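You operate a simulated robot arm through the tools that you are given. There is no shell and no other tool.

The job below is to be done with a simulated robot arm. You get a single attempt, and the scene is never put back.

TASK
Send the YARD pouch to YARD in the carrier from the grey cradle.

The check looks at the end state, three seconds after you hand in, the way a careful person would. Anything else that was tipped, shoved, dropped, spilled or broken makes it a failure.

THE ROBOT
A 6-joint arm with a four-finger gripper on a trunk, on a base that drives. Base frame: it is fixed to the floor where the robot stands at the start and does not move with it; the origin is under the middle of the robot, x ahead of it, y to its left, z up. Readings come in m, rad, newtons and seconds.
Its first joint turns from -2.897 to 2.897 rad. Places, roughly: address dial [0.8, 0.3, 0.9]; blue port [0.8, 0.1, 0.9]; lid of carrier 5 [0.8, 0, 1.1]; send key [0.7, 0.3, 0.9]. Payload 3.43 kg.
Tool frame: the origin (TCP) lies between the finger pads and is the grasp point; the fingertips stand 0.03 m ahead of it; z points along the fingers, y is the line along which they close. The gripper opens to 0.12 m. The gripper's body begins 0.085 m behind the TCP.
Orientation is told as [roll, pitch, yaw] about the base's x, y, z axes, in that order, counted from this pose: with the fingers straight down and closing along the base's y, the tool's x points along the base's -x, its y along +y and its z along -z.

THE INTERFACE
- The arm moves only by the tool drive_tool. Its argument "rows" is a list of rows, each a list of 2 entries, a list of its own where there are three numbers: the shift along the tool's x, y, z in m, then the turn, a rotation vector about the tool's x, y, z in rad. In form: [[[dx, dy, dz], [rx, ry, rz]], ...]. A call has 1 to 20 rows; each row shifts and turns the commanded pose from where the row before left it, along the tool's axes as they then stand. "jaw" is the opening, from 0 (shut) to 1 (fully open), set as the call begins (left out, the last holds). Each row takes 0.2 s and may step no farther than 0.05 m and 0.15 rad from the row before; otherwise, or with a gripper value out of range, the whole call is refused. Where a pose cannot be reached the arm comes as near as it can. A force on the tool above 40 N (or 10 N above the force at the start of the call, whichever is more), or a blocked arm, ends the call early, and 0.2 s more pass. The fingers move at their own pace and stop on an object; they squeeze with about 34 N. The grip force told is the motor's: it shows also when the fingers shut on nothing. Time passes only in rows, and 0.2 s behind the last, so rows that do not move let the fingers close. It gives the time, the measured TCP pose, the force on the tool (base axes), the opening and the grip force at its end, in the units of the frame above (readings bear some noise), with the torque about the TCP (base axes, N m) and any sound that the robot's microphone picked up.
- Cameras (640 x 400 px; columns grow to the right, rows downward): "scene" is now at [-0.2019, 0.1634, 1.2503]; the picture's right is [-0.15, -0.99, 0.00], its down [-0.21, 0.03, -0.98] and it looks along [0.97, -0.14, -0.21] (base axes); focal length 285 px, centre (320, 200). "wrist" rides on the gripper at [0.071, -0.017, -0.121] in the tool frame; the picture's right is [0.23, 0.97, 0.00], its down [-0.81, 0.19, -0.55] and it looks along [-0.54, 0.13, 0.83] (tool axes); focal length 275 px, centre (320, 200). There is no depth. A picture from a camera that has moved, and an enlarged one, comes with that camera's place and axes in the base frame and with its lens.
- capture(camera): a new picture of that camera. It takes no simulated time.
- steer(legs): drives the robot by 1 to 6 legs, each [ahead, turn to the left] in m and rad, along the robot's own axes; the way and the turn of a leg run together, so that a leg with both is an arc; at most 1.5 m and 3.142 rad a leg. The arm and the cameras ride along, it lands a little off, and it stops where it bumps. It gives what a move gives.
- turn_head(pan, tilt): turns the head with the scene camera to pan (to the left, within 2.496 rad either way) and tilt (down, from -0.506 to 1.204), counted from straight ahead of the robot. It gives what a move gives.
- inspect(camera, box): a new picture of the part [left, top, right, bottom] of that camera's present view, enlarged. It takes no simulated time.
- close_job(): hands the job in; it is judged then, once.

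Places have to be worked out from the pictures, the camera data and where the tool is seen. Open the gripper and draw the arm clear of the work before you hand the job in, unless the task says otherwise.

The tools are called by a JSON object that holds its "op" and its "data". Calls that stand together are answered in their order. drive_tool: Moves the arm, as the interface text tells. Its arguments: {"type":"object","properties":{"rows":{"type":"array","items":{"type":"array"}},"jaw":{"type":"number"}},"required":["rows"]} The other tools are called the same way: steer (legs) drives the base; turn_head (pan, tilt) turns the head that bears the scene camera; capture (camera) takes a picture; inspect (camera, box) takes an enlarged picture of a part of a camera's view; close_job () hands the job in.

At the start:

```text
t: 0.0
tool_pos: [0.6916, 0.2202, 1.2997]
tcp_rot: [0.0, -0.001, 0.0]
wrist_force: [0.1, -0.4, 0.3]
torque: [0.0, -0.04, 0.0]
width: 0.12
grip_force: 0.1
robot x, y, heading: [0.0008, -0.0126, 0.0]
head pan, tilt: [-0.148, 0.201]
```

scene: 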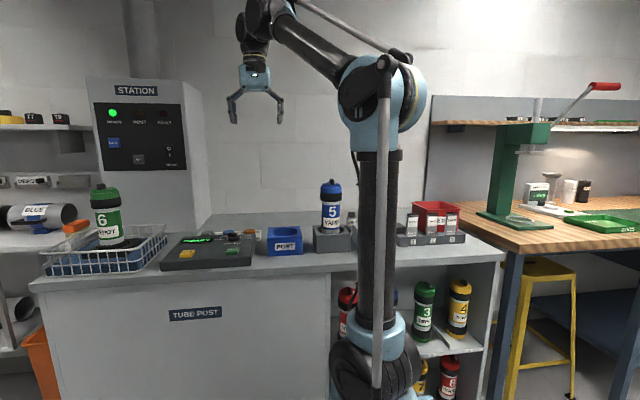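
wrist: 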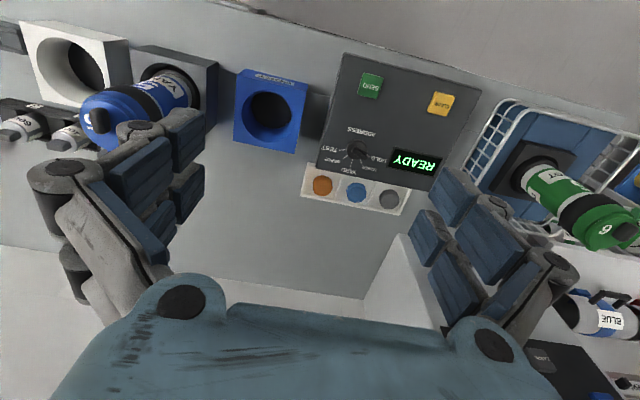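

I start by looking closer at the scene before moving anything: the station, the console, the cradles and the pouches.

{"op": "inspect", "data": {"camera": "scene", "box": [30, 70, 270, 280]}}

{"op": "inspect", "data": {"camera": "scene", "box": [250, 160, 480, 290]}}

{"op": "inspect", "data": {"camera": "wrist", "box": [220, 40, 480, 220]}}

{"op": "inspect", "data": {"camera": "wrist", "box": [0, 0, 240, 160]}}

```text
1.90 times, centred on (150, 175) of scene
camera zoom: at [-0.2019, 0.1634, 1.2503], right [-0.15, -0.99, 0.0], down [-0.21, 0.03, -0.98], along [0.97, -0.14, -0.21], focal length 542 px, centre (644, 248)
```

zoom: 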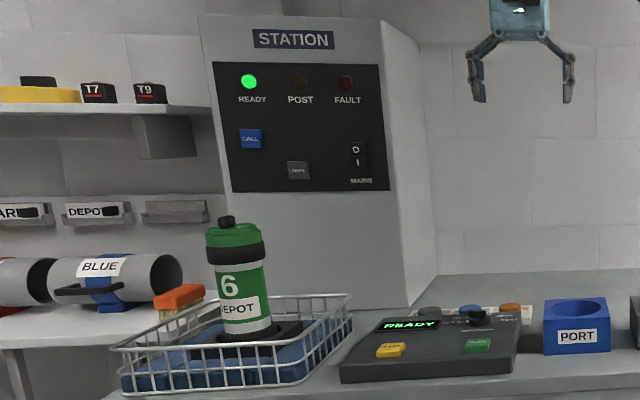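

```text
2.78 times, centred on (365, 225) of scene
camera zoom: at [-0.2019, 0.1634, 1.2503], right [-0.15, -0.99, 0.0], down [-0.21, 0.03, -0.98], along [0.97, -0.14, -0.21], focal length 792 px, centre (195, 130)
```

zoom: 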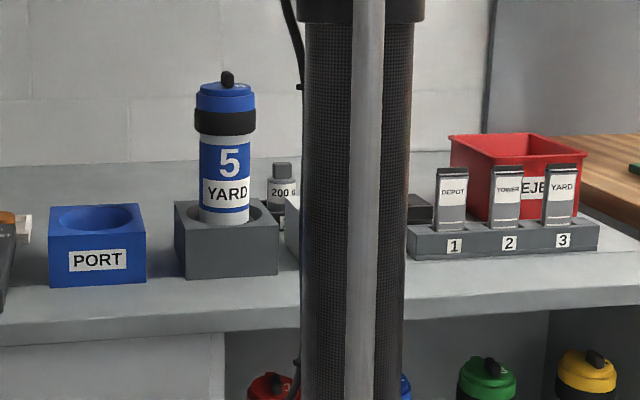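

```text
2.22 times, centred on (350, 130) of wrist
camera zoom: at [0.6211, 0.2028, 1.4211], right [-0.23, 0.97, 0.0], down [0.81, 0.19, 0.55], along [0.54, 0.13, -0.83], focal length 612 px, centre (253, 356)
```

zoom: 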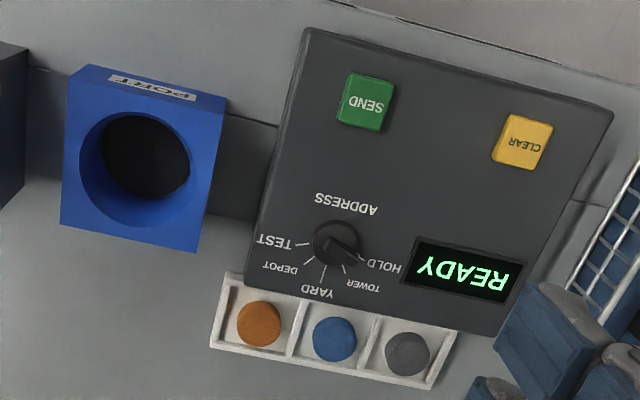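

```text
2.50 times, centred on (120, 80) of wrist
camera zoom: at [0.6211, 0.2028, 1.4211], right [-0.23, 0.97, 0.0], down [0.81, 0.19, 0.55], along [0.54, 0.13, -0.83], focal length 688 px, centre (820, 500)
```

zoom: 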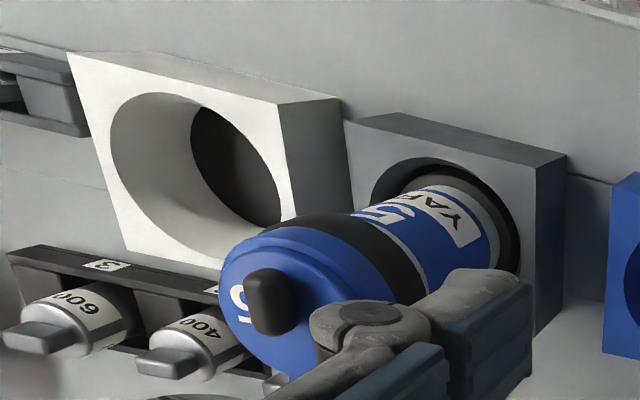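

I look around with the head for signs, the shelf on the left and the benches, since the trunk hides part of the counter.

{"op": "turn_head", "data": {"pan": 0.6, "tilt": 0.3}}

{"op": "capture", "data": {"camera": "scene"}}

{"op": "turn_head", "data": {"pan": -0.7, "tilt": 0.3}}

{"op": "capture", "data": {"camera": "scene"}}

```text
t: 1.1
tool_pos: [0.6768, 0.2193, 1.3075]
tcp_rot: [0.0, -0.013, 0.0]
wrist_force: [-0.2, 0.0, 0.8]
torque: [-0.01, 0.01, -0.01]
width: 0.1201
grip_force: 0.1
robot x, y, heading: [0.0028, -0.0159, -0.002]
head pan, tilt: [0.6, 0.3]
```

```text
taken
camera scene: at [-0.2171, 0.2298, 1.2412], right [0.56, -0.83, -0.01], down [-0.26, -0.17, -0.95], along [0.78, 0.54, -0.31], focal length 285 px, centre (320, 200)
```

scene: 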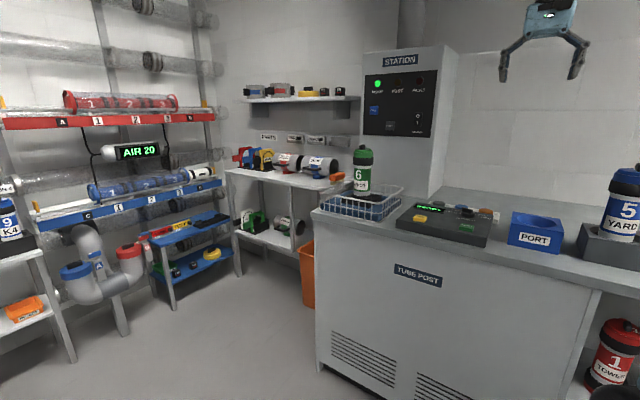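

```text
t: 2.6
tool_pos: [0.6761, 0.2188, 1.3074]
tcp_rot: [0.001, -0.013, 0.001]
wrist_force: [0.0, 0.2, -0.3]
torque: [-0.01, 0.0, -0.02]
width: 0.1201
grip_force: 0.0
robot x, y, heading: [0.0009, -0.0143, -0.003]
head pan, tilt: [-0.7, 0.3]
```

```text
taken
camera scene: at [-0.2227, 0.1171, 1.2413], right [-0.64, -0.77, 0.01], down [-0.24, 0.19, -0.95], along [0.73, -0.62, -0.31], focal length 285 px, centre (320, 200)
```

scene: 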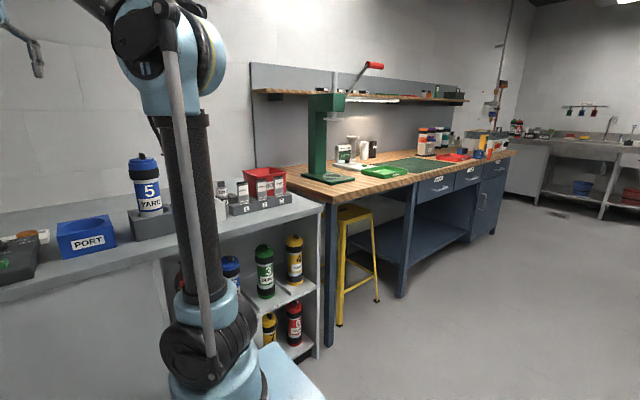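

The pouch rack (1 DEPOT, 2 TOWER, 3 YARD) is right of the cradle; I zoom in on it and on carrier 5 from this view.

{"op": "inspect", "data": {"camera": "scene", "box": [200, 140, 330, 240]}}

{"op": "inspect", "data": {"camera": "scene", "box": [40, 130, 240, 270]}}

{"op": "capture", "data": {"camera": "wrist"}}

```text
4.00 times, centred on (265, 190) of scene
camera zoom: at [-0.2227, 0.1171, 1.2413], right [-0.64, -0.77, 0.01], down [-0.24, 0.19, -0.95], along [0.73, -0.62, -0.31], focal length 1138 px, centre (540, 240)
```

zoom: 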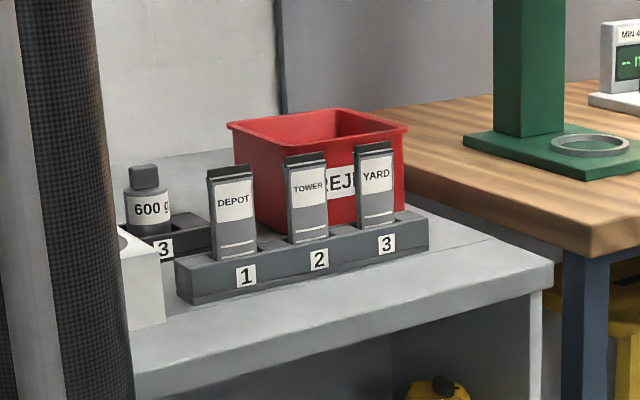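

```text
2.86 times, centred on (140, 200) of scene
camera zoom: at [-0.2227, 0.1171, 1.2413], right [-0.64, -0.77, 0.01], down [-0.24, 0.19, -0.95], along [0.73, -0.62, -0.31], focal length 813 px, centre (834, 200)
```

zoom: 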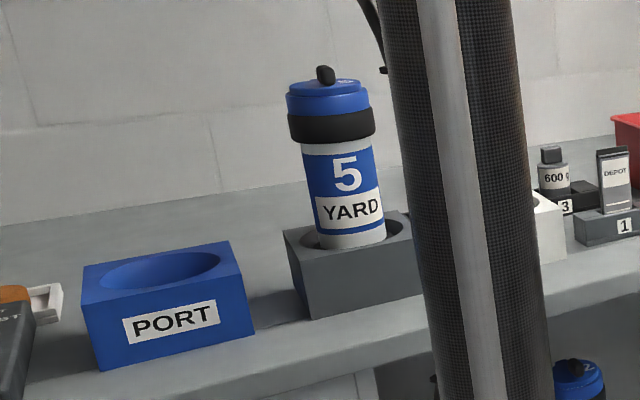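

```text
taken
camera wrist: at [0.6039, 0.2024, 1.4285], right [-0.23, 0.97, 0.0], down [0.8, 0.19, 0.56], along [0.55, 0.13, -0.83], focal length 275 px, centre (320, 200)
```

wrist: 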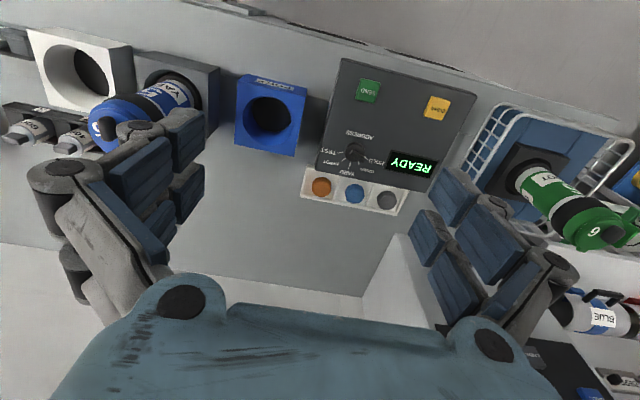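

Before moving I zoom in closely on the dial, the display and the station panel, and on the lid with the wrist camera.

{"op": "inspect", "data": {"camera": "wrist", "box": [310, 120, 440, 200]}}

{"op": "inspect", "data": {"camera": "wrist", "box": [0, 20, 110, 160]}}

{"op": "inspect", "data": {"camera": "wrist", "box": [80, 60, 220, 160]}}

{"op": "turn_head", "data": {"pan": 0.3, "tilt": 0.3}}

{"op": "inspect", "data": {"camera": "scene", "box": [190, 20, 350, 150]}}

{"op": "capture", "data": {"camera": "scene"}}

```text
4.92 times, centred on (375, 160) of wrist
camera zoom: at [0.6039, 0.2024, 1.4285], right [-0.23, 0.97, 0.0], down [0.8, 0.19, 0.56], along [0.55, 0.13, -0.83], focal length 1355 px, centre (49, 397)
```

zoom: 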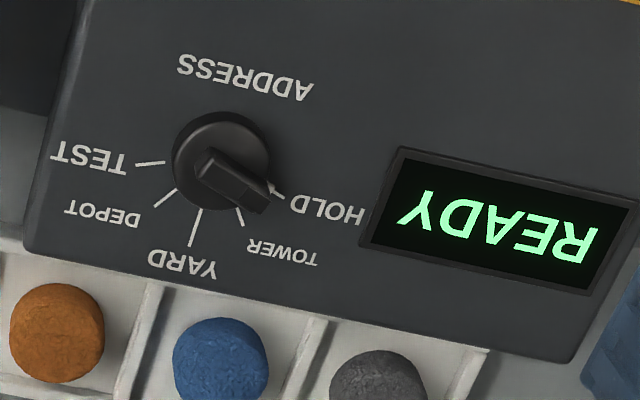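

```text
2.86 times, centred on (55, 90) of wrist
camera zoom: at [0.6039, 0.2024, 1.4285], right [-0.23, 0.97, 0.0], down [0.8, 0.19, 0.56], along [0.55, 0.13, -0.83], focal length 786 px, centre (1077, 514)
```

zoom: 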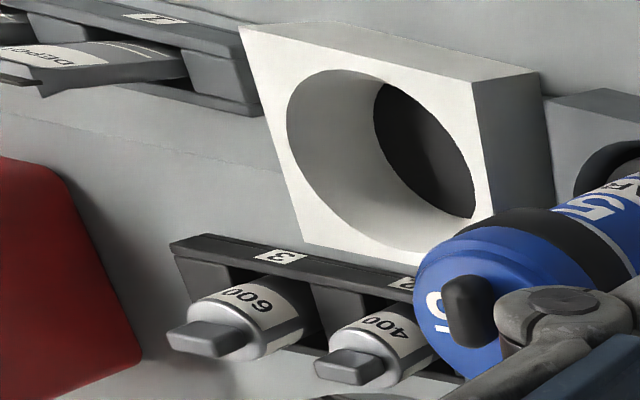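

```text
4.00 times, centred on (150, 110) of wrist
camera zoom: at [0.6039, 0.2024, 1.4285], right [-0.23, 0.97, 0.0], down [0.8, 0.19, 0.56], along [0.55, 0.13, -0.83], focal length 1101 px, centre (1000, 560)
```

zoom: 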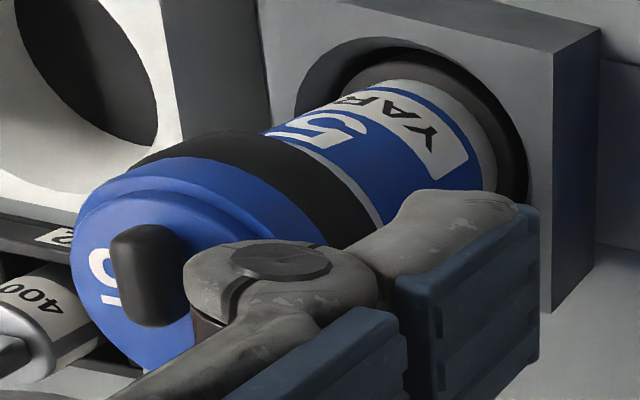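

```text
t: 3.8
tool_pos: [0.6758, 0.2202, 1.3072]
tcp_rot: [0.0, -0.013, 0.0]
wrist_force: [-0.7, -0.4, -0.1]
torque: [0.03, 0.01, -0.01]
width: 0.1199
grip_force: 0.1
robot x, y, heading: [-0.0015, -0.0114, 0.003]
head pan, tilt: [0.3, 0.3]
```

```text
3.08 times, centred on (270, 85) of scene
camera zoom: at [-0.2049, 0.2048, 1.2411], right [0.29, -0.96, 0.0], down [-0.3, -0.09, -0.95], along [0.91, 0.28, -0.31], focal length 876 px, centre (474, 554)
```

zoom: 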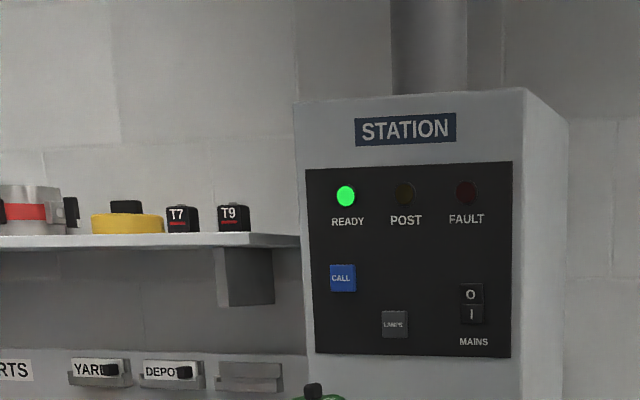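

```text
taken
camera scene: at [-0.2049, 0.2048, 1.2411], right [0.29, -0.96, 0.0], down [-0.3, -0.09, -0.95], along [0.91, 0.28, -0.31], focal length 285 px, centre (320, 200)
```

scene: 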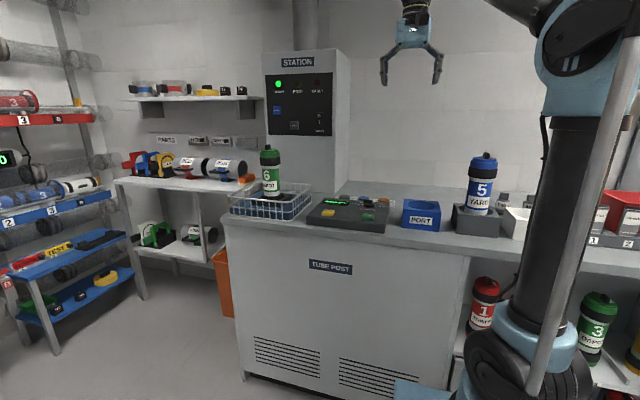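

The dial stands at HOLD, the station shows READY, and carrier 5 stands in the grey cradle. I check behind and beside the robot for driving room before backing up.

{"op": "turn_head", "data": {"pan": 2.4, "tilt": 0.5}}

{"op": "capture", "data": {"camera": "scene"}}

{"op": "turn_head", "data": {"pan": -2.4, "tilt": 0.5}}

{"op": "capture", "data": {"camera": "scene"}}

{"op": "turn_head", "data": {"pan": 0.0, "tilt": 0.7}}

{"op": "capture", "data": {"camera": "scene"}}

```text
t: 5.8
tool_pos: [0.6754, 0.2191, 1.3081]
tcp_rot: [-0.001, -0.013, 0.0]
wrist_force: [0.6, 0.1, -0.4]
torque: [0.0, 0.0, -0.03]
width: 0.1199
grip_force: 0.1
robot x, y, heading: [-0.0026, -0.0094, 0.003]
head pan, tilt: [2.4, 0.499]
```

```text
taken
camera scene: at [-0.3614, 0.2388, 1.2247], right [0.68, 0.74, -0.01], down [0.34, -0.32, -0.88], along [-0.65, 0.59, -0.47], focal length 285 px, centre (320, 200)
```

scene: 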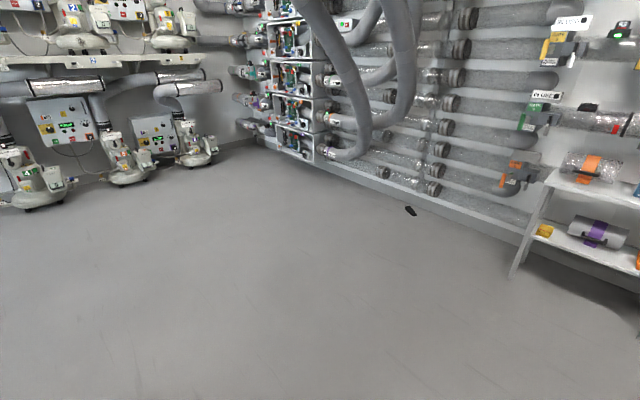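

```text
t: 9.6
tool_pos: [0.677, 0.2185, 1.3085]
tcp_rot: [0.0, -0.012, 0.0]
wrist_force: [0.7, 0.3, 0.1]
torque: [-0.02, 0.01, 0.0]
width: 0.12
grip_force: 0.0
robot x, y, heading: [-0.0003, -0.0132, -0.002]
head pan, tilt: [-2.4, 0.499]
```

```text
taken
camera scene: at [-0.3615, 0.1157, 1.2247], right [-0.68, 0.74, 0.01], down [0.34, 0.32, -0.88], along [-0.65, -0.59, -0.47], focal length 285 px, centre (320, 200)
```

scene: 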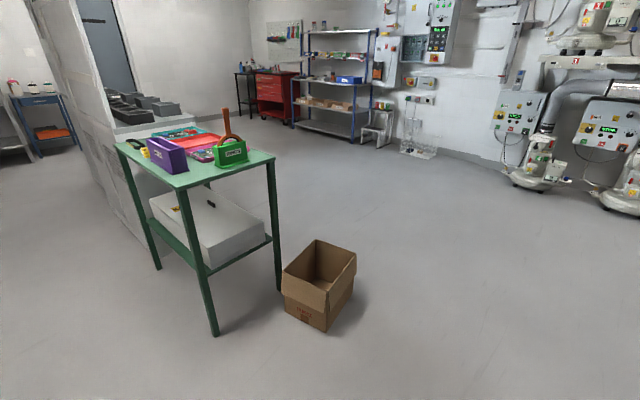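

```text
t: 11.8
tool_pos: [0.6756, 0.2194, 1.3067]
tcp_rot: [0.0, -0.013, 0.0]
wrist_force: [-0.5, -0.5, 0.5]
torque: [0.04, 0.01, 0.04]
width: 0.12
grip_force: 0.1
robot x, y, heading: [0.0017, -0.0141, -0.0]
head pan, tilt: [0.0, 0.7]
```

```text
taken
camera scene: at [-0.2097, 0.1772, 1.205], right [0.0, -1.0, 0.0], down [-0.65, 0.0, -0.76], along [0.76, 0.0, -0.65], focal length 285 px, centre (320, 200)
```

scene: 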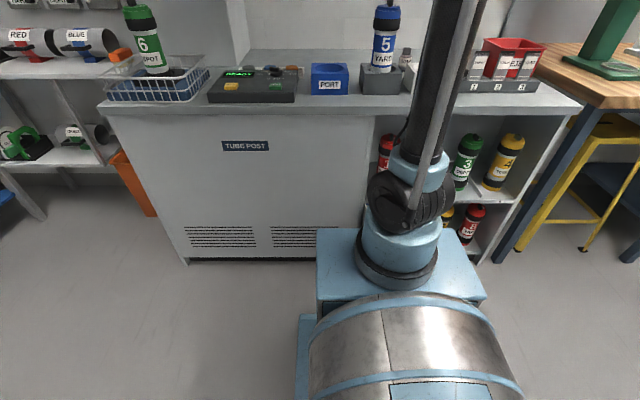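

The floor behind is clear and the robot is close to the counter. I back up 0.17 m so that the carrier comes to about 0.96 m from the axis, then look again.

{"op": "steer", "data": {"legs": [[-0.17, 0.0]]}}

{"op": "capture", "data": {"camera": "wrist"}}

{"op": "turn_head", "data": {"pan": -0.15, "tilt": 0.25}}

{"op": "capture", "data": {"camera": "scene"}}

```text
t: 13.3
tool_pos: [0.5016, 0.2203, 1.3086]
tcp_rot: [0.001, -0.012, 0.001]
wrist_force: [0.2, 0.6, 0.6]
torque: [-0.01, -0.04, 0.04]
width: 0.1202
grip_force: 0.1
robot x, y, heading: [-0.1741, -0.012, 0.005]
head pan, tilt: [0.0, 0.7]
```

```text
taken
camera wrist: at [0.4284, 0.2029, 1.4285], right [-0.23, 0.97, 0.0], down [0.8, 0.19, 0.56], along [0.55, 0.13, -0.83], focal length 275 px, centre (320, 200)
```

wrist: 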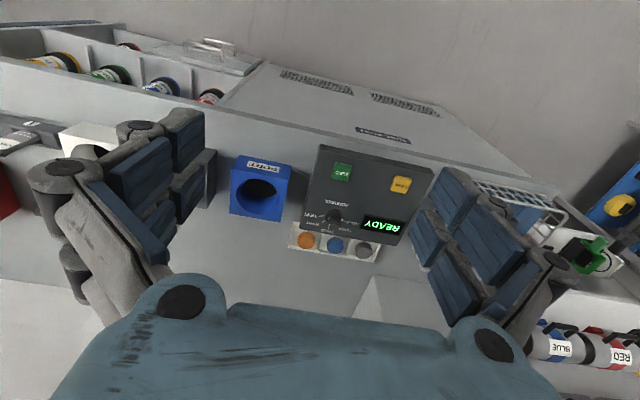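

```text
t: 14.2
tool_pos: [0.4844, 0.2202, 1.3157]
tcp_rot: [0.0, -0.025, 0.001]
wrist_force: [1.5, -0.5, -0.6]
torque: [-0.03, -0.05, -0.02]
width: 0.1198
grip_force: 0.1
robot x, y, heading: [-0.1764, -0.0132, -0.001]
head pan, tilt: [-0.15, 0.25]
```

```text
taken
camera scene: at [-0.3772, 0.163, 1.2457], right [-0.15, -0.99, 0.0], down [-0.26, 0.04, -0.97], along [0.95, -0.14, -0.26], focal length 285 px, centre (320, 200)
```

scene: 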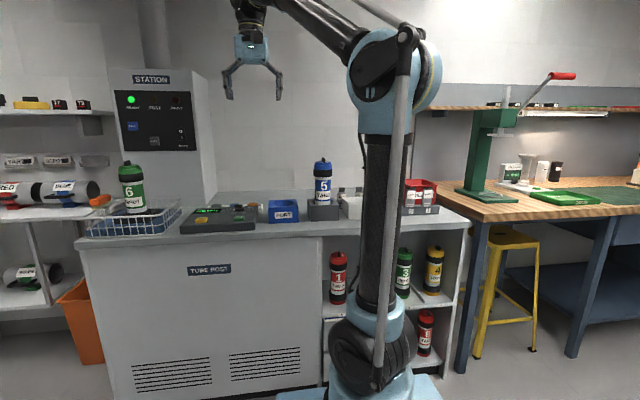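

The arm settled slightly inward in the robot frame (steady offset), so I will work by readback. Now I move the tool over carrier 5 at a safe height of about z 1.27.

{"op": "drive_tool", "data": {"rows": [[[-0.036, -0.028, 0.005], [0, 0, 0]], [[-0.036, -0.028, 0.005], [0, 0, 0]], [[-0.036, -0.028, 0.005], [0, 0, 0]], [[-0.036, -0.028, 0.005], [0, 0, 0]], [[-0.036, -0.028, 0.005], [0, 0, 0]], [[-0.036, -0.028, 0.005], [0, 0, 0]], [[-0.036, -0.028, 0.005], [0, 0, 0]], [[-0.036, -0.028, 0.005], [0, 0, 0]]], "jaw": 1}}

{"op": "capture", "data": {"camera": "wrist"}}

{"op": "capture", "data": {"camera": "scene"}}

```text
t: 16.0
tool_pos: [0.7738, -0.0025, 1.2836]
tcp_rot: [-0.001, -0.026, 0.002]
wrist_force: [-1.2, -0.5, 1.4]
torque: [-0.02, -0.12, 0.0]
width: 0.1199
grip_force: 0.1
robot x, y, heading: [-0.1758, -0.0121, -0.002]
head pan, tilt: [-0.15, 0.25]
```

```text
taken
camera wrist: at [0.7, -0.0195, 1.4036], right [-0.23, 0.97, -0.01], down [0.8, 0.19, 0.57], along [0.56, 0.13, -0.82], focal length 275 px, centre (320, 200)
```

wrist: 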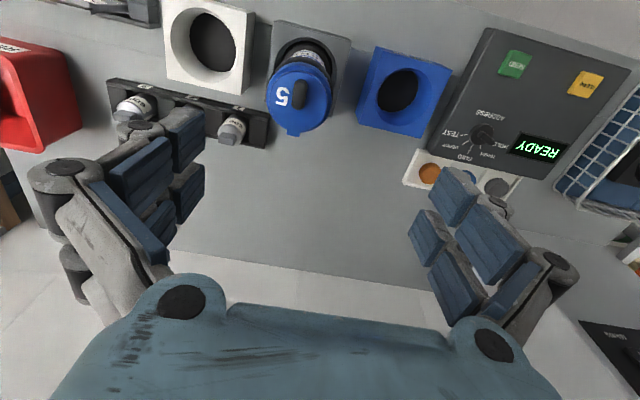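

```text
taken
camera scene: at [-0.3781, 0.1631, 1.2456], right [-0.15, -0.99, 0.0], down [-0.26, 0.04, -0.97], along [0.95, -0.14, -0.26], focal length 285 px, centre (320, 200)
```

scene: 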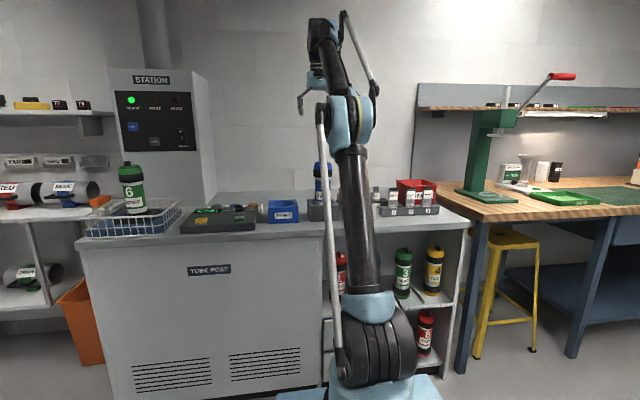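

From here the lid is in clear view in the wrist camera; I enlarge it and the surroundings.

{"op": "inspect", "data": {"camera": "wrist", "box": [250, 10, 360, 150]}}

{"op": "inspect", "data": {"camera": "wrist", "box": [420, 20, 600, 200]}}

{"op": "inspect", "data": {"camera": "wrist", "box": [90, 0, 280, 150]}}

```text
2.86 times, centred on (305, 80) of wrist
camera zoom: at [0.7, -0.0195, 1.4036], right [-0.23, 0.97, -0.01], down [0.8, 0.19, 0.57], along [0.56, 0.13, -0.82], focal length 786 px, centre (363, 543)
```

zoom: 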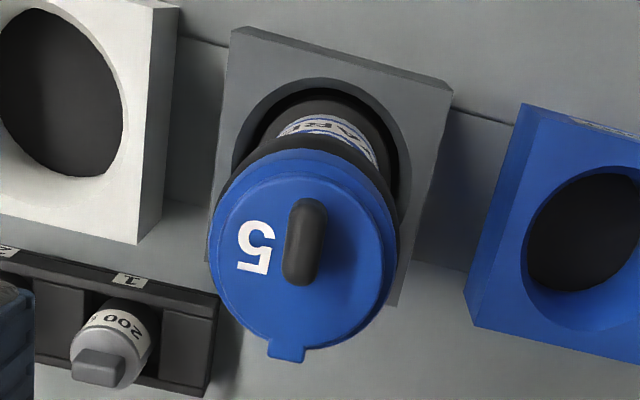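

```text
2.22 times, centred on (510, 110) of wrist
camera zoom: at [0.7, -0.0195, 1.4036], right [-0.23, 0.97, -0.01], down [0.8, 0.19, 0.57], along [0.56, 0.13, -0.82], focal length 612 px, centre (-102, 400)
```

zoom: 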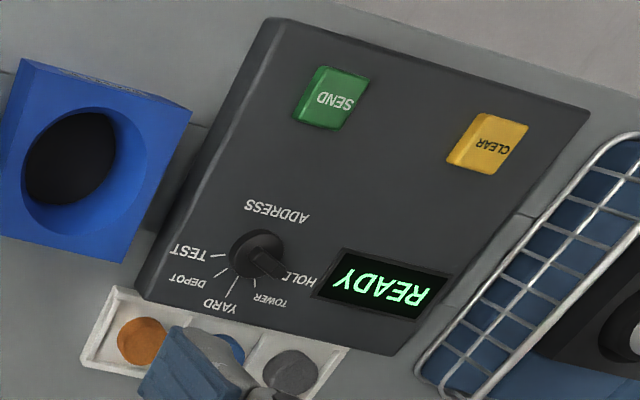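

```text
2.67 times, centred on (185, 75) of wrist
camera zoom: at [0.7, -0.0195, 1.4036], right [-0.23, 0.97, -0.01], down [0.8, 0.19, 0.57], along [0.56, 0.13, -0.82], focal length 734 px, centre (680, 533)
```

zoom: 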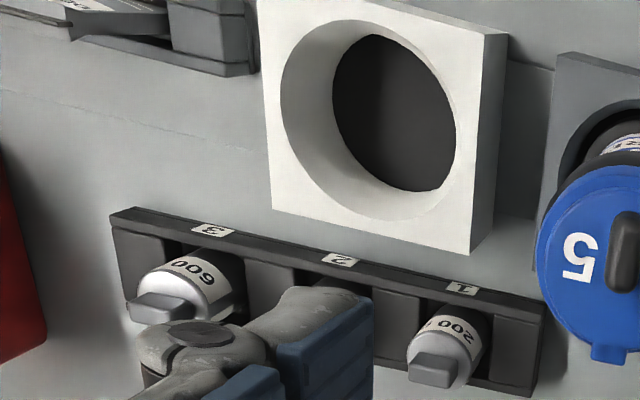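

The lid has a narrow bar handle along x and a small tab at the far side (x≈0.825); lid centre is about (0.783, -0.025), lid top z≈1.10. I turn the tool a quarter turn so the wrist camera can look at the lid from the +y side.

{"op": "drive_tool", "data": {"rows": [[[0, 0, 0], [0, 0, 0.145]], [[0, 0, 0], [0, 0, 0.145]], [[0, 0, 0], [0, 0, 0.145]], [[0, 0, 0], [0, 0, 0.145]], [[0, 0, 0], [0, 0, 0.145]], [[0, 0, 0], [0, 0, 0.145]], [[0, 0, 0], [0, 0, 0.145]], [[0, 0, 0], [0, 0, 0.145]], [[0, 0, 0], [0, 0, 0.145]], [[0, 0, 0], [0, 0, 0.145]], [[0, 0, 0], [0, 0, 0.12]], [[0.045, 0, 0.0], [0, 0, 0]], [[0.045, 0, 0.0], [0, 0, 0]], [[0.045, 0, 0.0], [0, 0, 0]], [[0.045, 0, 0.0], [0, 0, 0]]]}}

{"op": "capture", "data": {"camera": "wrist"}}

```text
t: 19.2
tool_pos: [0.7757, 0.1749, 1.2841]
tcp_rot: [0.024, 0.0, -1.569]
wrist_force: [-1.1, -0.9, 1.6]
torque: [0.11, -0.1, -0.01]
width: 0.1198
grip_force: 0.1
robot x, y, heading: [-0.1794, -0.0066, -0.001]
head pan, tilt: [-0.15, 0.25]
```

```text
taken
camera wrist: at [0.7561, 0.2455, 1.4053], right [0.97, 0.23, 0.02], down [0.18, -0.81, 0.56], along [0.15, -0.54, -0.83], focal length 275 px, centre (320, 200)
```

wrist: 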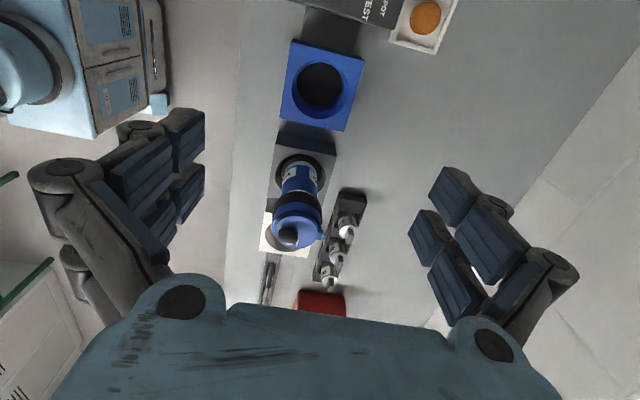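

The turn works. I lower to about z 1.17 and tilt the view a bit more level to see the lid's side and tab.

{"op": "drive_tool", "data": {"rows": [[[0, 0, 0.03], [0, -0.1, 0]], [[0, 0, 0.03], [0, -0.1, 0]], [[0, 0, 0.03], [0, -0.1, 0]], [[0.02, 0, 0.02], [0, -0.1, 0]]]}}

{"op": "capture", "data": {"camera": "wrist"}}

{"op": "inspect", "data": {"camera": "wrist", "box": [240, 100, 400, 240]}}

```text
t: 20.2
tool_pos: [0.7878, 0.1815, 1.1748]
tcp_rot: [0.024, -0.401, -1.581]
wrist_force: [-0.4, -0.6, 0.2]
torque: [0.07, -0.08, 0.02]
width: 0.1199
grip_force: 0.1
out of reach, approached as far as the arm can: row 3
robot x, y, heading: [-0.1771, -0.0107, 0.002]
head pan, tilt: [-0.15, 0.25]
```

```text
taken
camera wrist: at [0.7692, 0.2952, 1.2587], right [0.97, 0.21, -0.07], down [0.17, -0.53, 0.83], along [0.14, -0.82, -0.55], focal length 275 px, centre (320, 200)
```

wrist: 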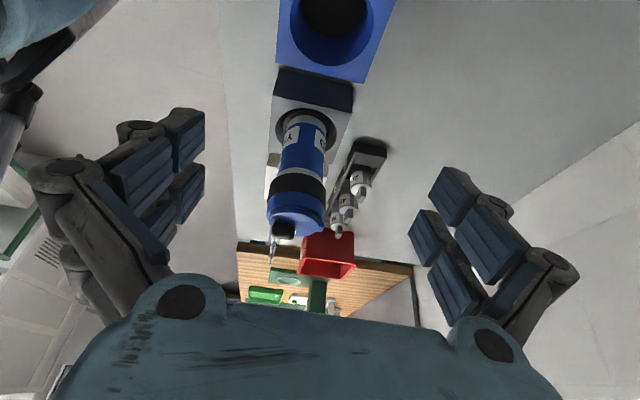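

```text
2.86 times, centred on (320, 170) of wrist
camera zoom: at [0.7692, 0.2952, 1.2587], right [0.97, 0.21, -0.07], down [0.17, -0.53, 0.83], along [0.14, -0.82, -0.55], focal length 786 px, centre (320, 286)
```

zoom: 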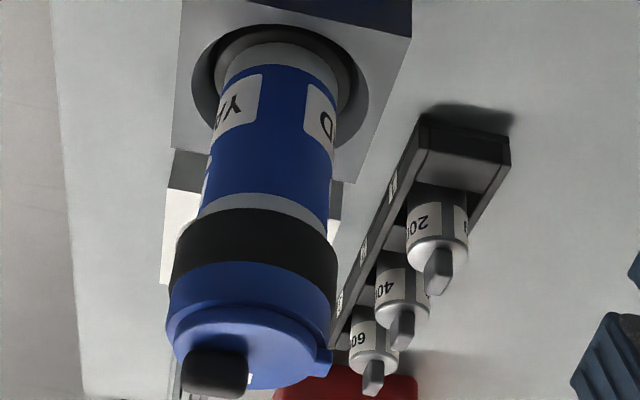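

The lid is a disc with a bar handle and a small tab, above a blue collar and black band; no hinge is visible. I restore the tool to pointing down with yaw 0 and return above the lid to grip the bar.

{"op": "drive_tool", "data": {"rows": [[[0, 0, -0.02], [0, 0.1, 0]], [[0, 0, -0.02], [0, 0.1, 0]], [[0, 0, -0.02], [0, 0.1, 0]], [[0, 0, -0.02], [0, 0.1, 0]], [[0, 0, 0], [0, 0, -0.145]], [[0, 0, 0], [0, 0, -0.145]], [[0, 0, 0], [0, 0, -0.145]], [[0, 0, 0], [0, 0, -0.145]], [[0, 0, 0], [0, 0, -0.145]], [[0, 0, 0], [0, 0, -0.145]], [[0, 0, 0], [0, 0, -0.145]], [[0, 0, 0], [0, 0, -0.145]], [[0, 0, 0], [0, 0, -0.145]], [[0, 0, 0], [0, 0, -0.145]], [[0, 0, 0], [0, 0, -0.12]]]}}

```text
t: 23.4
tool_pos: [0.7858, 0.2039, 1.2518]
tcp_rot: [-0.001, -0.023, 0.004]
wrist_force: [0.5, -0.4, -0.8]
torque: [0.01, 0.02, 0.02]
width: 0.1202
grip_force: 0.1
robot x, y, heading: [-0.1764, -0.0139, 0.008]
head pan, tilt: [-0.15, 0.25]
```

I level the pitch error and move over the lid centre at z≈1.2.

{"op": "drive_tool", "data": {"rows": [[[0, -0.046, 0.0], [0, 0.02, 0]], [[0, -0.046, 0.0], [0, 0, 0]], [[0, -0.046, 0.0], [0, 0, 0]], [[0, -0.046, 0.0], [0, 0, 0]], [[0.002, -0.045, 0.0], [0, 0, 0]], [[0, 0, 0.025], [0, 0, 0]], [[0, 0, 0.025], [0, 0, 0]], [[0, 0, 0], [0, 0, 0]]]}}

{"op": "capture", "data": {"camera": "wrist"}}

{"op": "capture", "data": {"camera": "scene"}}

```text
t: 25.2
tool_pos: [0.8094, -0.0251, 1.215]
tcp_rot: [0.0, -0.001, 0.001]
wrist_force: [-0.4, -0.2, 0.6]
torque: [0.01, -0.01, 0.01]
width: 0.1201
grip_force: 0.0
out of reach, approached as far as the arm can: row 5, 6, 7
robot x, y, heading: [-0.1772, -0.0154, -0.003]
head pan, tilt: [-0.15, 0.25]
```

```text
taken
camera wrist: at [0.7393, -0.0417, 1.3372], right [-0.23, 0.97, 0.0], down [0.81, 0.19, 0.55], along [0.54, 0.13, -0.83], focal length 275 px, centre (320, 200)
```

wrist: 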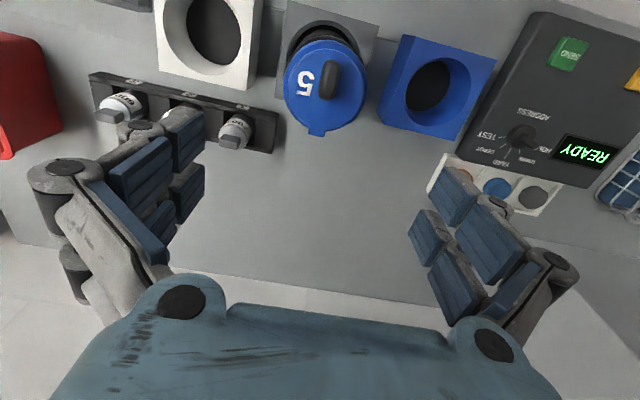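

```text
taken
camera scene: at [-0.3771, 0.1629, 1.2458], right [-0.15, -0.99, 0.0], down [-0.26, 0.04, -0.97], along [0.95, -0.14, -0.26], focal length 285 px, centre (320, 200)
```

scene: 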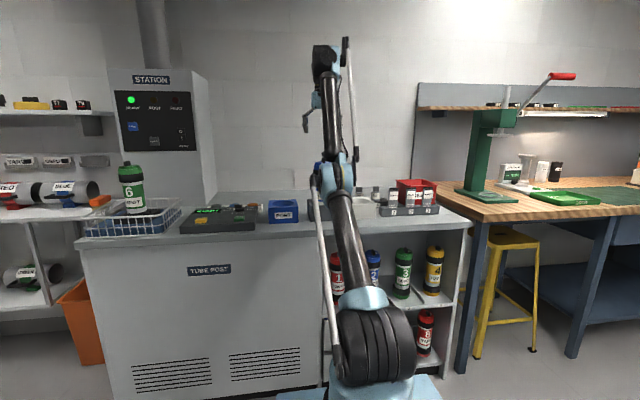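

At this height the arm cannot come closer than about 0.987 m from the axis, so the tool stopped at x 0.809. I back up another 0.03 m and then recheck.

{"op": "steer", "data": {"legs": [[-0.03, 0.0]]}}

{"op": "drive_tool", "data": {"rows": [[[0, 0, 0], [0, 0, 0]], [[0, 0, 0], [0, 0, 0]]]}}

{"op": "capture", "data": {"camera": "wrist"}}

```text
t: 26.1
tool_pos: [0.7795, -0.0245, 1.2158]
tcp_rot: [0.001, -0.003, 0.002]
wrist_force: [0.7, -0.6, -0.1]
torque: [0.02, -0.02, -0.01]
width: 0.1196
grip_force: 0.1
robot x, y, heading: [-0.2042, -0.0127, 0.001]
head pan, tilt: [-0.15, 0.25]
```

```text
t: 26.7
tool_pos: [0.7766, -0.0253, 1.2222]
tcp_rot: [0.0, -0.012, 0.0]
wrist_force: [0.0, -0.1, 0.6]
torque: [0.01, 0.01, 0.01]
width: 0.1201
grip_force: 0.1
robot x, y, heading: [-0.2061, -0.01, 0.001]
head pan, tilt: [-0.15, 0.25]
```

```text
taken
camera wrist: at [0.7043, -0.0417, 1.343], right [-0.23, 0.97, 0.0], down [0.8, 0.19, 0.56], along [0.55, 0.13, -0.83], focal length 275 px, centre (320, 200)
```

wrist: 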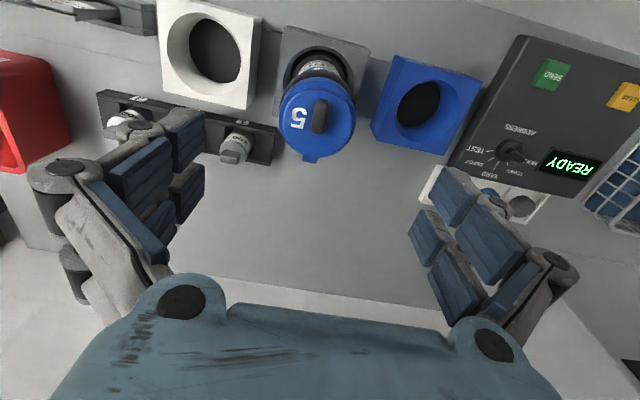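

The tool is nearly above the bar now. I zoom in to measure the bar's exact position relative to the tool line.

{"op": "inspect", "data": {"camera": "wrist", "box": [270, 70, 370, 170]}}

```text
4.00 times, centred on (320, 120) of wrist
camera zoom: at [0.7043, -0.0417, 1.343], right [-0.23, 0.97, 0.0], down [0.8, 0.19, 0.56], along [0.55, 0.13, -0.83], focal length 1101 px, centre (320, 520)
```

zoom: 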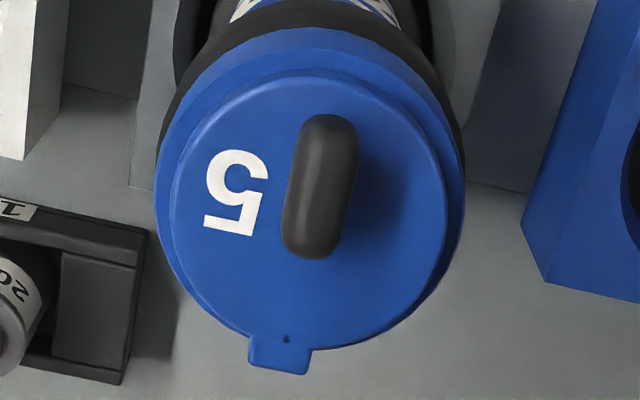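

The bar appears to sit a few millimetres toward the robot from the lid centre, opposite the tab, so I want to know whether this lid twists or pulls. I compare with the other carriers' lids through the scene camera.

{"op": "inspect", "data": {"camera": "scene", "box": [100, 150, 170, 220]}}

{"op": "inspect", "data": {"camera": "scene", "box": [320, 230, 460, 370]}}

{"op": "inspect", "data": {"camera": "scene", "box": [290, 140, 370, 230]}}

```text
5.71 times, centred on (135, 185) of scene
camera zoom: at [-0.4074, 0.1629, 1.2458], right [-0.15, -0.99, 0.0], down [-0.26, 0.04, -0.97], along [0.95, -0.14, -0.26], focal length 1626 px, centre (1377, 286)
```

zoom: 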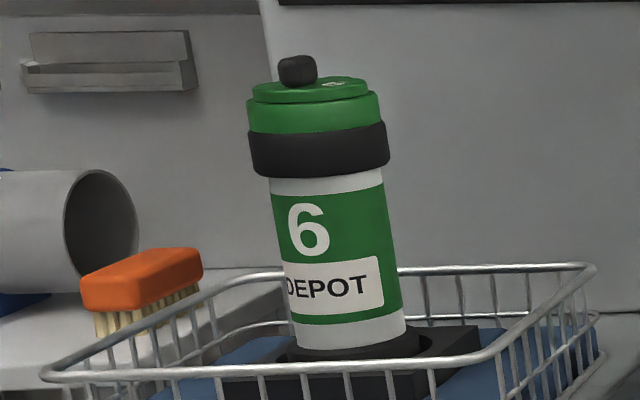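

```text
2.86 times, centred on (390, 300) of scene
camera zoom: at [-0.4074, 0.1629, 1.2458], right [-0.15, -0.99, 0.0], down [-0.26, 0.04, -0.97], along [0.95, -0.14, -0.26], focal length 813 px, centre (120, -86)
```

zoom: 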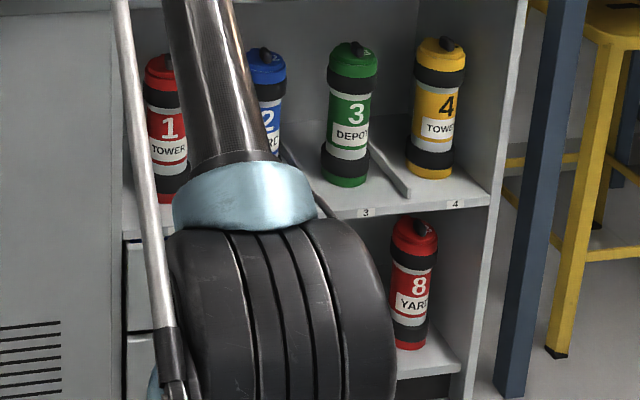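

```text
4.44 times, centred on (330, 185) of scene
camera zoom: at [-0.4074, 0.1629, 1.2458], right [-0.15, -0.99, 0.0], down [-0.26, 0.04, -0.97], along [0.95, -0.14, -0.26], focal length 1265 px, centre (276, 267)
```

zoom: 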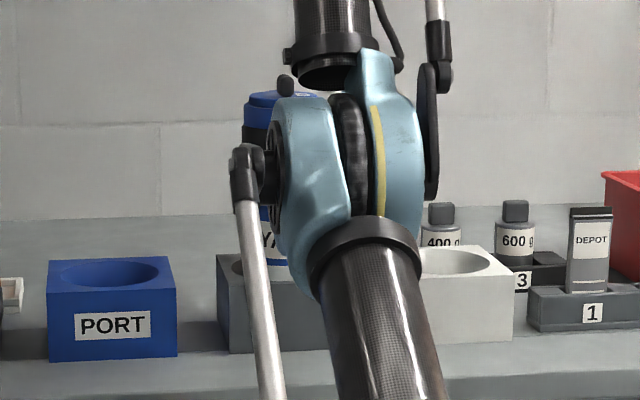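

The bars on all carriers sit off-centre opposite the tab, which suggests a lid hinged at the tab (far side). I descend toward the bar with the jaw half open, in steps, watching reach and force.

{"op": "drive_tool", "data": {"rows": [[[0.0, 0, 0.02], [0, 0.012, 0]], [[0.0, 0, 0.02], [0, 0, 0]], [[0, 0, 0.01], [0, 0, 0]], [[0, 0, 0], [0, 0, 0]]], "jaw": 0.5}}

{"op": "capture", "data": {"camera": "wrist"}}

```text
t: 27.7
tool_pos: [0.7923, -0.0237, 1.193]
tcp_rot: [0.0, 0.0, 0.002]
wrist_force: [0.1, -0.5, -0.8]
torque: [0.0, 0.0, -0.01]
width: 0.0598
grip_force: 0.0
out of reach, approached as far as the arm can: row 1, 2, 3
robot x, y, heading: [-0.2048, -0.0125, 0.006]
head pan, tilt: [-0.15, 0.25]
```

```text
taken
camera wrist: at [0.7207, -0.041, 1.3147], right [-0.23, 0.97, 0.0], down [0.81, 0.19, 0.55], along [0.54, 0.13, -0.83], focal length 275 px, centre (320, 200)
```

wrist: 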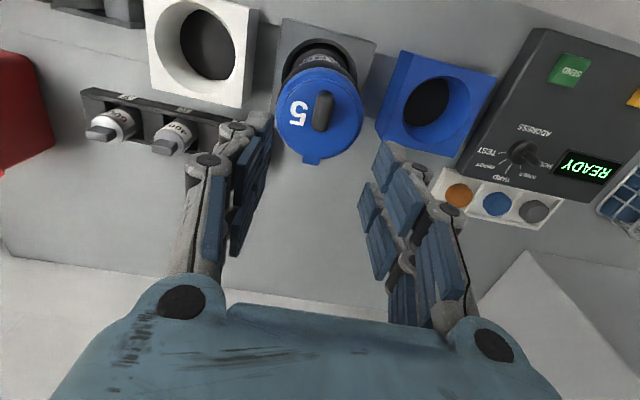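

The inner reach limit grows as the tool lowers (0.998 m from the base middle at z 1.19), and the arm's own axis clearly stands ahead of the base middle. I back up 0.08 m more and realign over the bar.

{"op": "steer", "data": {"legs": [[-0.08, 0.0]]}}

{"op": "drive_tool", "data": {"rows": [[[-0.03, 0, 0], [0, 0, 0]], [[-0.03, 0, 0], [0, 0, 0]], [[0, 0, 0], [0, 0, 0]]]}}

```text
t: 28.7
tool_pos: [0.7123, -0.0243, 1.1938]
tcp_rot: [0.0, 0.0, 0.0]
wrist_force: [0.4, 0.3, 0.4]
torque: [-0.01, 0.01, 0.02]
width: 0.06
grip_force: 0.1
robot x, y, heading: [-0.2846, -0.0132, -0.003]
head pan, tilt: [-0.15, 0.25]
```

```text
t: 29.5
tool_pos: [0.7584, -0.0248, 1.2062]
tcp_rot: [0.002, -0.009, 0.003]
wrist_force: [0.1, 0.4, 0.6]
torque: [0.02, -0.01, -0.03]
width: 0.0599
grip_force: 0.1
robot x, y, heading: [-0.2858, -0.0135, -0.002]
head pan, tilt: [-0.15, 0.25]
```

I compensate the small steady offset and descend to about z 1.16 above the bar.

{"op": "drive_tool", "data": {"rows": [[[-0.017, 0, 0.0], [0, 0.009, 0]], [[0, 0, 0.02], [0, 0, 0]], [[0, 0, 0.02], [0, 0, 0]], [[0, 0, 0.0], [0, 0, 0]]]}}

{"op": "capture", "data": {"camera": "wrist"}}

```text
t: 30.5
tool_pos: [0.7652, -0.0245, 1.1618]
tcp_rot: [0.0, 0.0, 0.002]
wrist_force: [0.6, -0.1, 0.0]
torque: [-0.03, -0.02, -0.02]
width: 0.0601
grip_force: 0.1
out of reach, approached as far as the arm can: row 1
robot x, y, heading: [-0.2852, -0.0151, 0.001]
head pan, tilt: [-0.15, 0.25]
```

```text
taken
camera wrist: at [0.693, -0.041, 1.2832], right [-0.23, 0.97, 0.0], down [0.81, 0.19, 0.55], along [0.54, 0.13, -0.83], focal length 275 px, centre (320, 200)
```

wrist: 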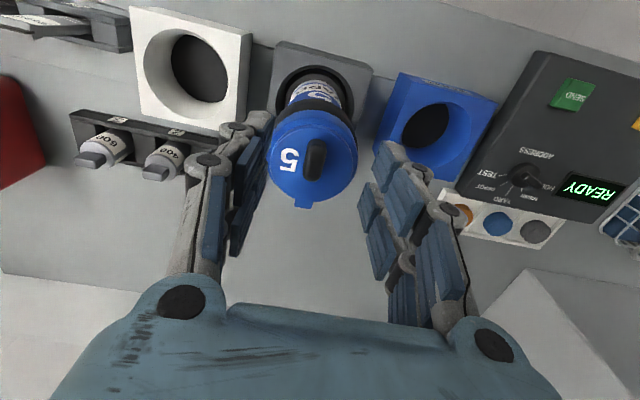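

The outer limit at this height is about 1.05 m from the base middle, so I creep forward 0.015 m to put the bar inside the reachable band, then settle.

{"op": "steer", "data": {"legs": [[0.02, 0.0]]}}

{"op": "drive_tool", "data": {"rows": [[[0, 0, 0], [0, 0, 0]], [[0, 0, 0], [0, 0, 0]]]}}

```text
t: 31.3
tool_pos: [0.7832, -0.0245, 1.1605]
tcp_rot: [0.002, -0.004, 0.001]
wrist_force: [-0.4, 1.1, 0.3]
torque: [0.02, 0.03, 0.02]
width: 0.0602
grip_force: 0.1
robot x, y, heading: [-0.2666, -0.0117, 0.002]
head pan, tilt: [-0.15, 0.25]
```

```text
t: 31.9
tool_pos: [0.7685, -0.0251, 1.1747]
tcp_rot: [-0.002, -0.015, 0.001]
wrist_force: [-0.4, -0.1, -0.9]
torque: [0.01, 0.0, 0.0]
width: 0.0599
grip_force: 0.1
robot x, y, heading: [-0.2639, -0.0134, 0.003]
head pan, tilt: [-0.15, 0.25]
```

Now I level the pitch and descend to about z 1.145 at x 0.775.

{"op": "drive_tool", "data": {"rows": [[[-0.003, 0, 0.01], [0, 0.008, 0]], [[-0.0035, 0, 0.01], [0, 0.007, 0]], [[0, 0, 0.01], [0, 0, 0]], [[0, 0, 0.0], [0, 0, 0]]]}}

{"op": "capture", "data": {"camera": "wrist"}}

```text
t: 32.9
tool_pos: [0.7781, -0.0247, 1.1448]
tcp_rot: [0.0, -0.001, 0.002]
wrist_force: [0.4, 0.0, 0.0]
torque: [0.0, 0.02, -0.01]
width: 0.0599
grip_force: 0.1
robot x, y, heading: [-0.264, -0.012, -0.001]
head pan, tilt: [-0.15, 0.25]
```

```text
taken
camera wrist: at [0.7061, -0.0416, 1.2668], right [-0.23, 0.97, 0.0], down [0.81, 0.19, 0.55], along [0.54, 0.13, -0.83], focal length 275 px, centre (320, 200)
```

wrist: 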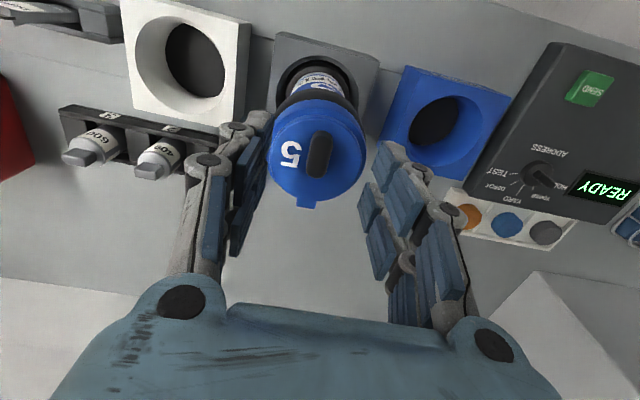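

Pose reached with no warning. I check the alignment of bar and fingertips closely.

{"op": "inspect", "data": {"camera": "wrist", "box": [230, 80, 410, 230]}}

```text
2.67 times, centred on (320, 155) of wrist
camera zoom: at [0.7061, -0.0416, 1.2668], right [-0.23, 0.97, 0.0], down [0.81, 0.19, 0.55], along [0.54, 0.13, -0.83], focal length 734 px, centre (320, 320)
```

zoom: 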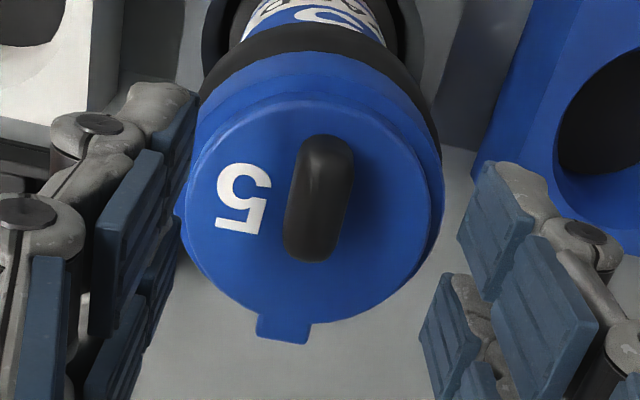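

The bar is centred between the fingers, about 4 mm nearer the robot than the TCP. I shift, descend the last centimetre and close on the bar.

{"op": "drive_tool", "data": {"rows": [[[0.004, 0, 0.005], [0, 0, 0]], [[0, 0, 0.006], [0, 0, 0]], [[0, 0, 0.0], [0, 0, 0]]]}}

{"op": "drive_tool", "data": {"rows": [[[0, 0, 0], [0, 0, 0]], [[0, 0, 0.0], [0, 0, 0]], [[0, 0, 0.0], [0, 0, 0]]], "jaw": 0}}

{"op": "inspect", "data": {"camera": "wrist", "box": [230, 80, 410, 230]}}

```text
t: 33.7
tool_pos: [0.7724, -0.0243, 1.1329]
tcp_rot: [0.0, -0.001, 0.002]
wrist_force: [-0.2, 0.3, 0.0]
torque: [0.0, -0.01, -0.02]
width: 0.06
grip_force: 0.0
robot x, y, heading: [-0.2648, -0.0164, -0.005]
head pan, tilt: [-0.15, 0.25]
```

```text
t: 34.5
tool_pos: [0.7727, -0.0246, 1.1335]
tcp_rot: [0.001, 0.0, 0.002]
wrist_force: [-1.2, -0.7, -0.2]
torque: [0.0, 0.23, 0.01]
width: 0.0135
grip_force: 34.4
robot x, y, heading: [-0.2668, -0.0126, -0.006]
head pan, tilt: [-0.15, 0.25]
```

```text
2.67 times, centred on (320, 155) of wrist
camera zoom: at [0.702, -0.0413, 1.2557], right [-0.23, 0.97, 0.0], down [0.81, 0.19, 0.55], along [0.54, 0.13, -0.83], focal length 734 px, centre (320, 320)
```

zoom: 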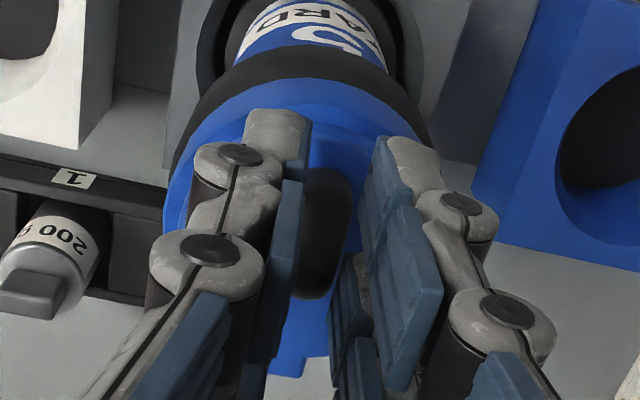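

Gripped at 13.5 mm. I try a tiny upward pull (4 mm) to feel how the lid responds.

{"op": "drive_tool", "data": {"rows": [[[0, 0, -0.002], [0, 0, 0]], [[0, 0, -0.002], [0, 0, 0]], [[0, 0, 0.0], [0, 0, 0]]]}}

{"op": "inspect", "data": {"camera": "wrist", "box": [230, 80, 410, 230]}}

```text
t: 35.3
tool_pos: [0.7737, -0.0247, 1.1381]
tcp_rot: [0.001, 0.0, 0.001]
wrist_force: [0.0, -0.5, -3.4]
torque: [0.02, 0.04, 0.01]
width: 0.0138
grip_force: 34.1
robot x, y, heading: [-0.2656, -0.0144, -0.003]
head pan, tilt: [-0.15, 0.25]
```

```text
2.67 times, centred on (320, 155) of wrist
camera zoom: at [0.7017, -0.0413, 1.2598], right [-0.23, 0.97, 0.0], down [0.81, 0.19, 0.55], along [0.54, 0.13, -0.83], focal length 734 px, centre (320, 320)
```

zoom: 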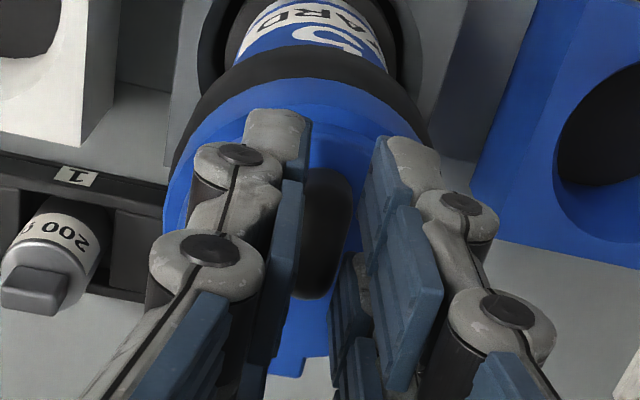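

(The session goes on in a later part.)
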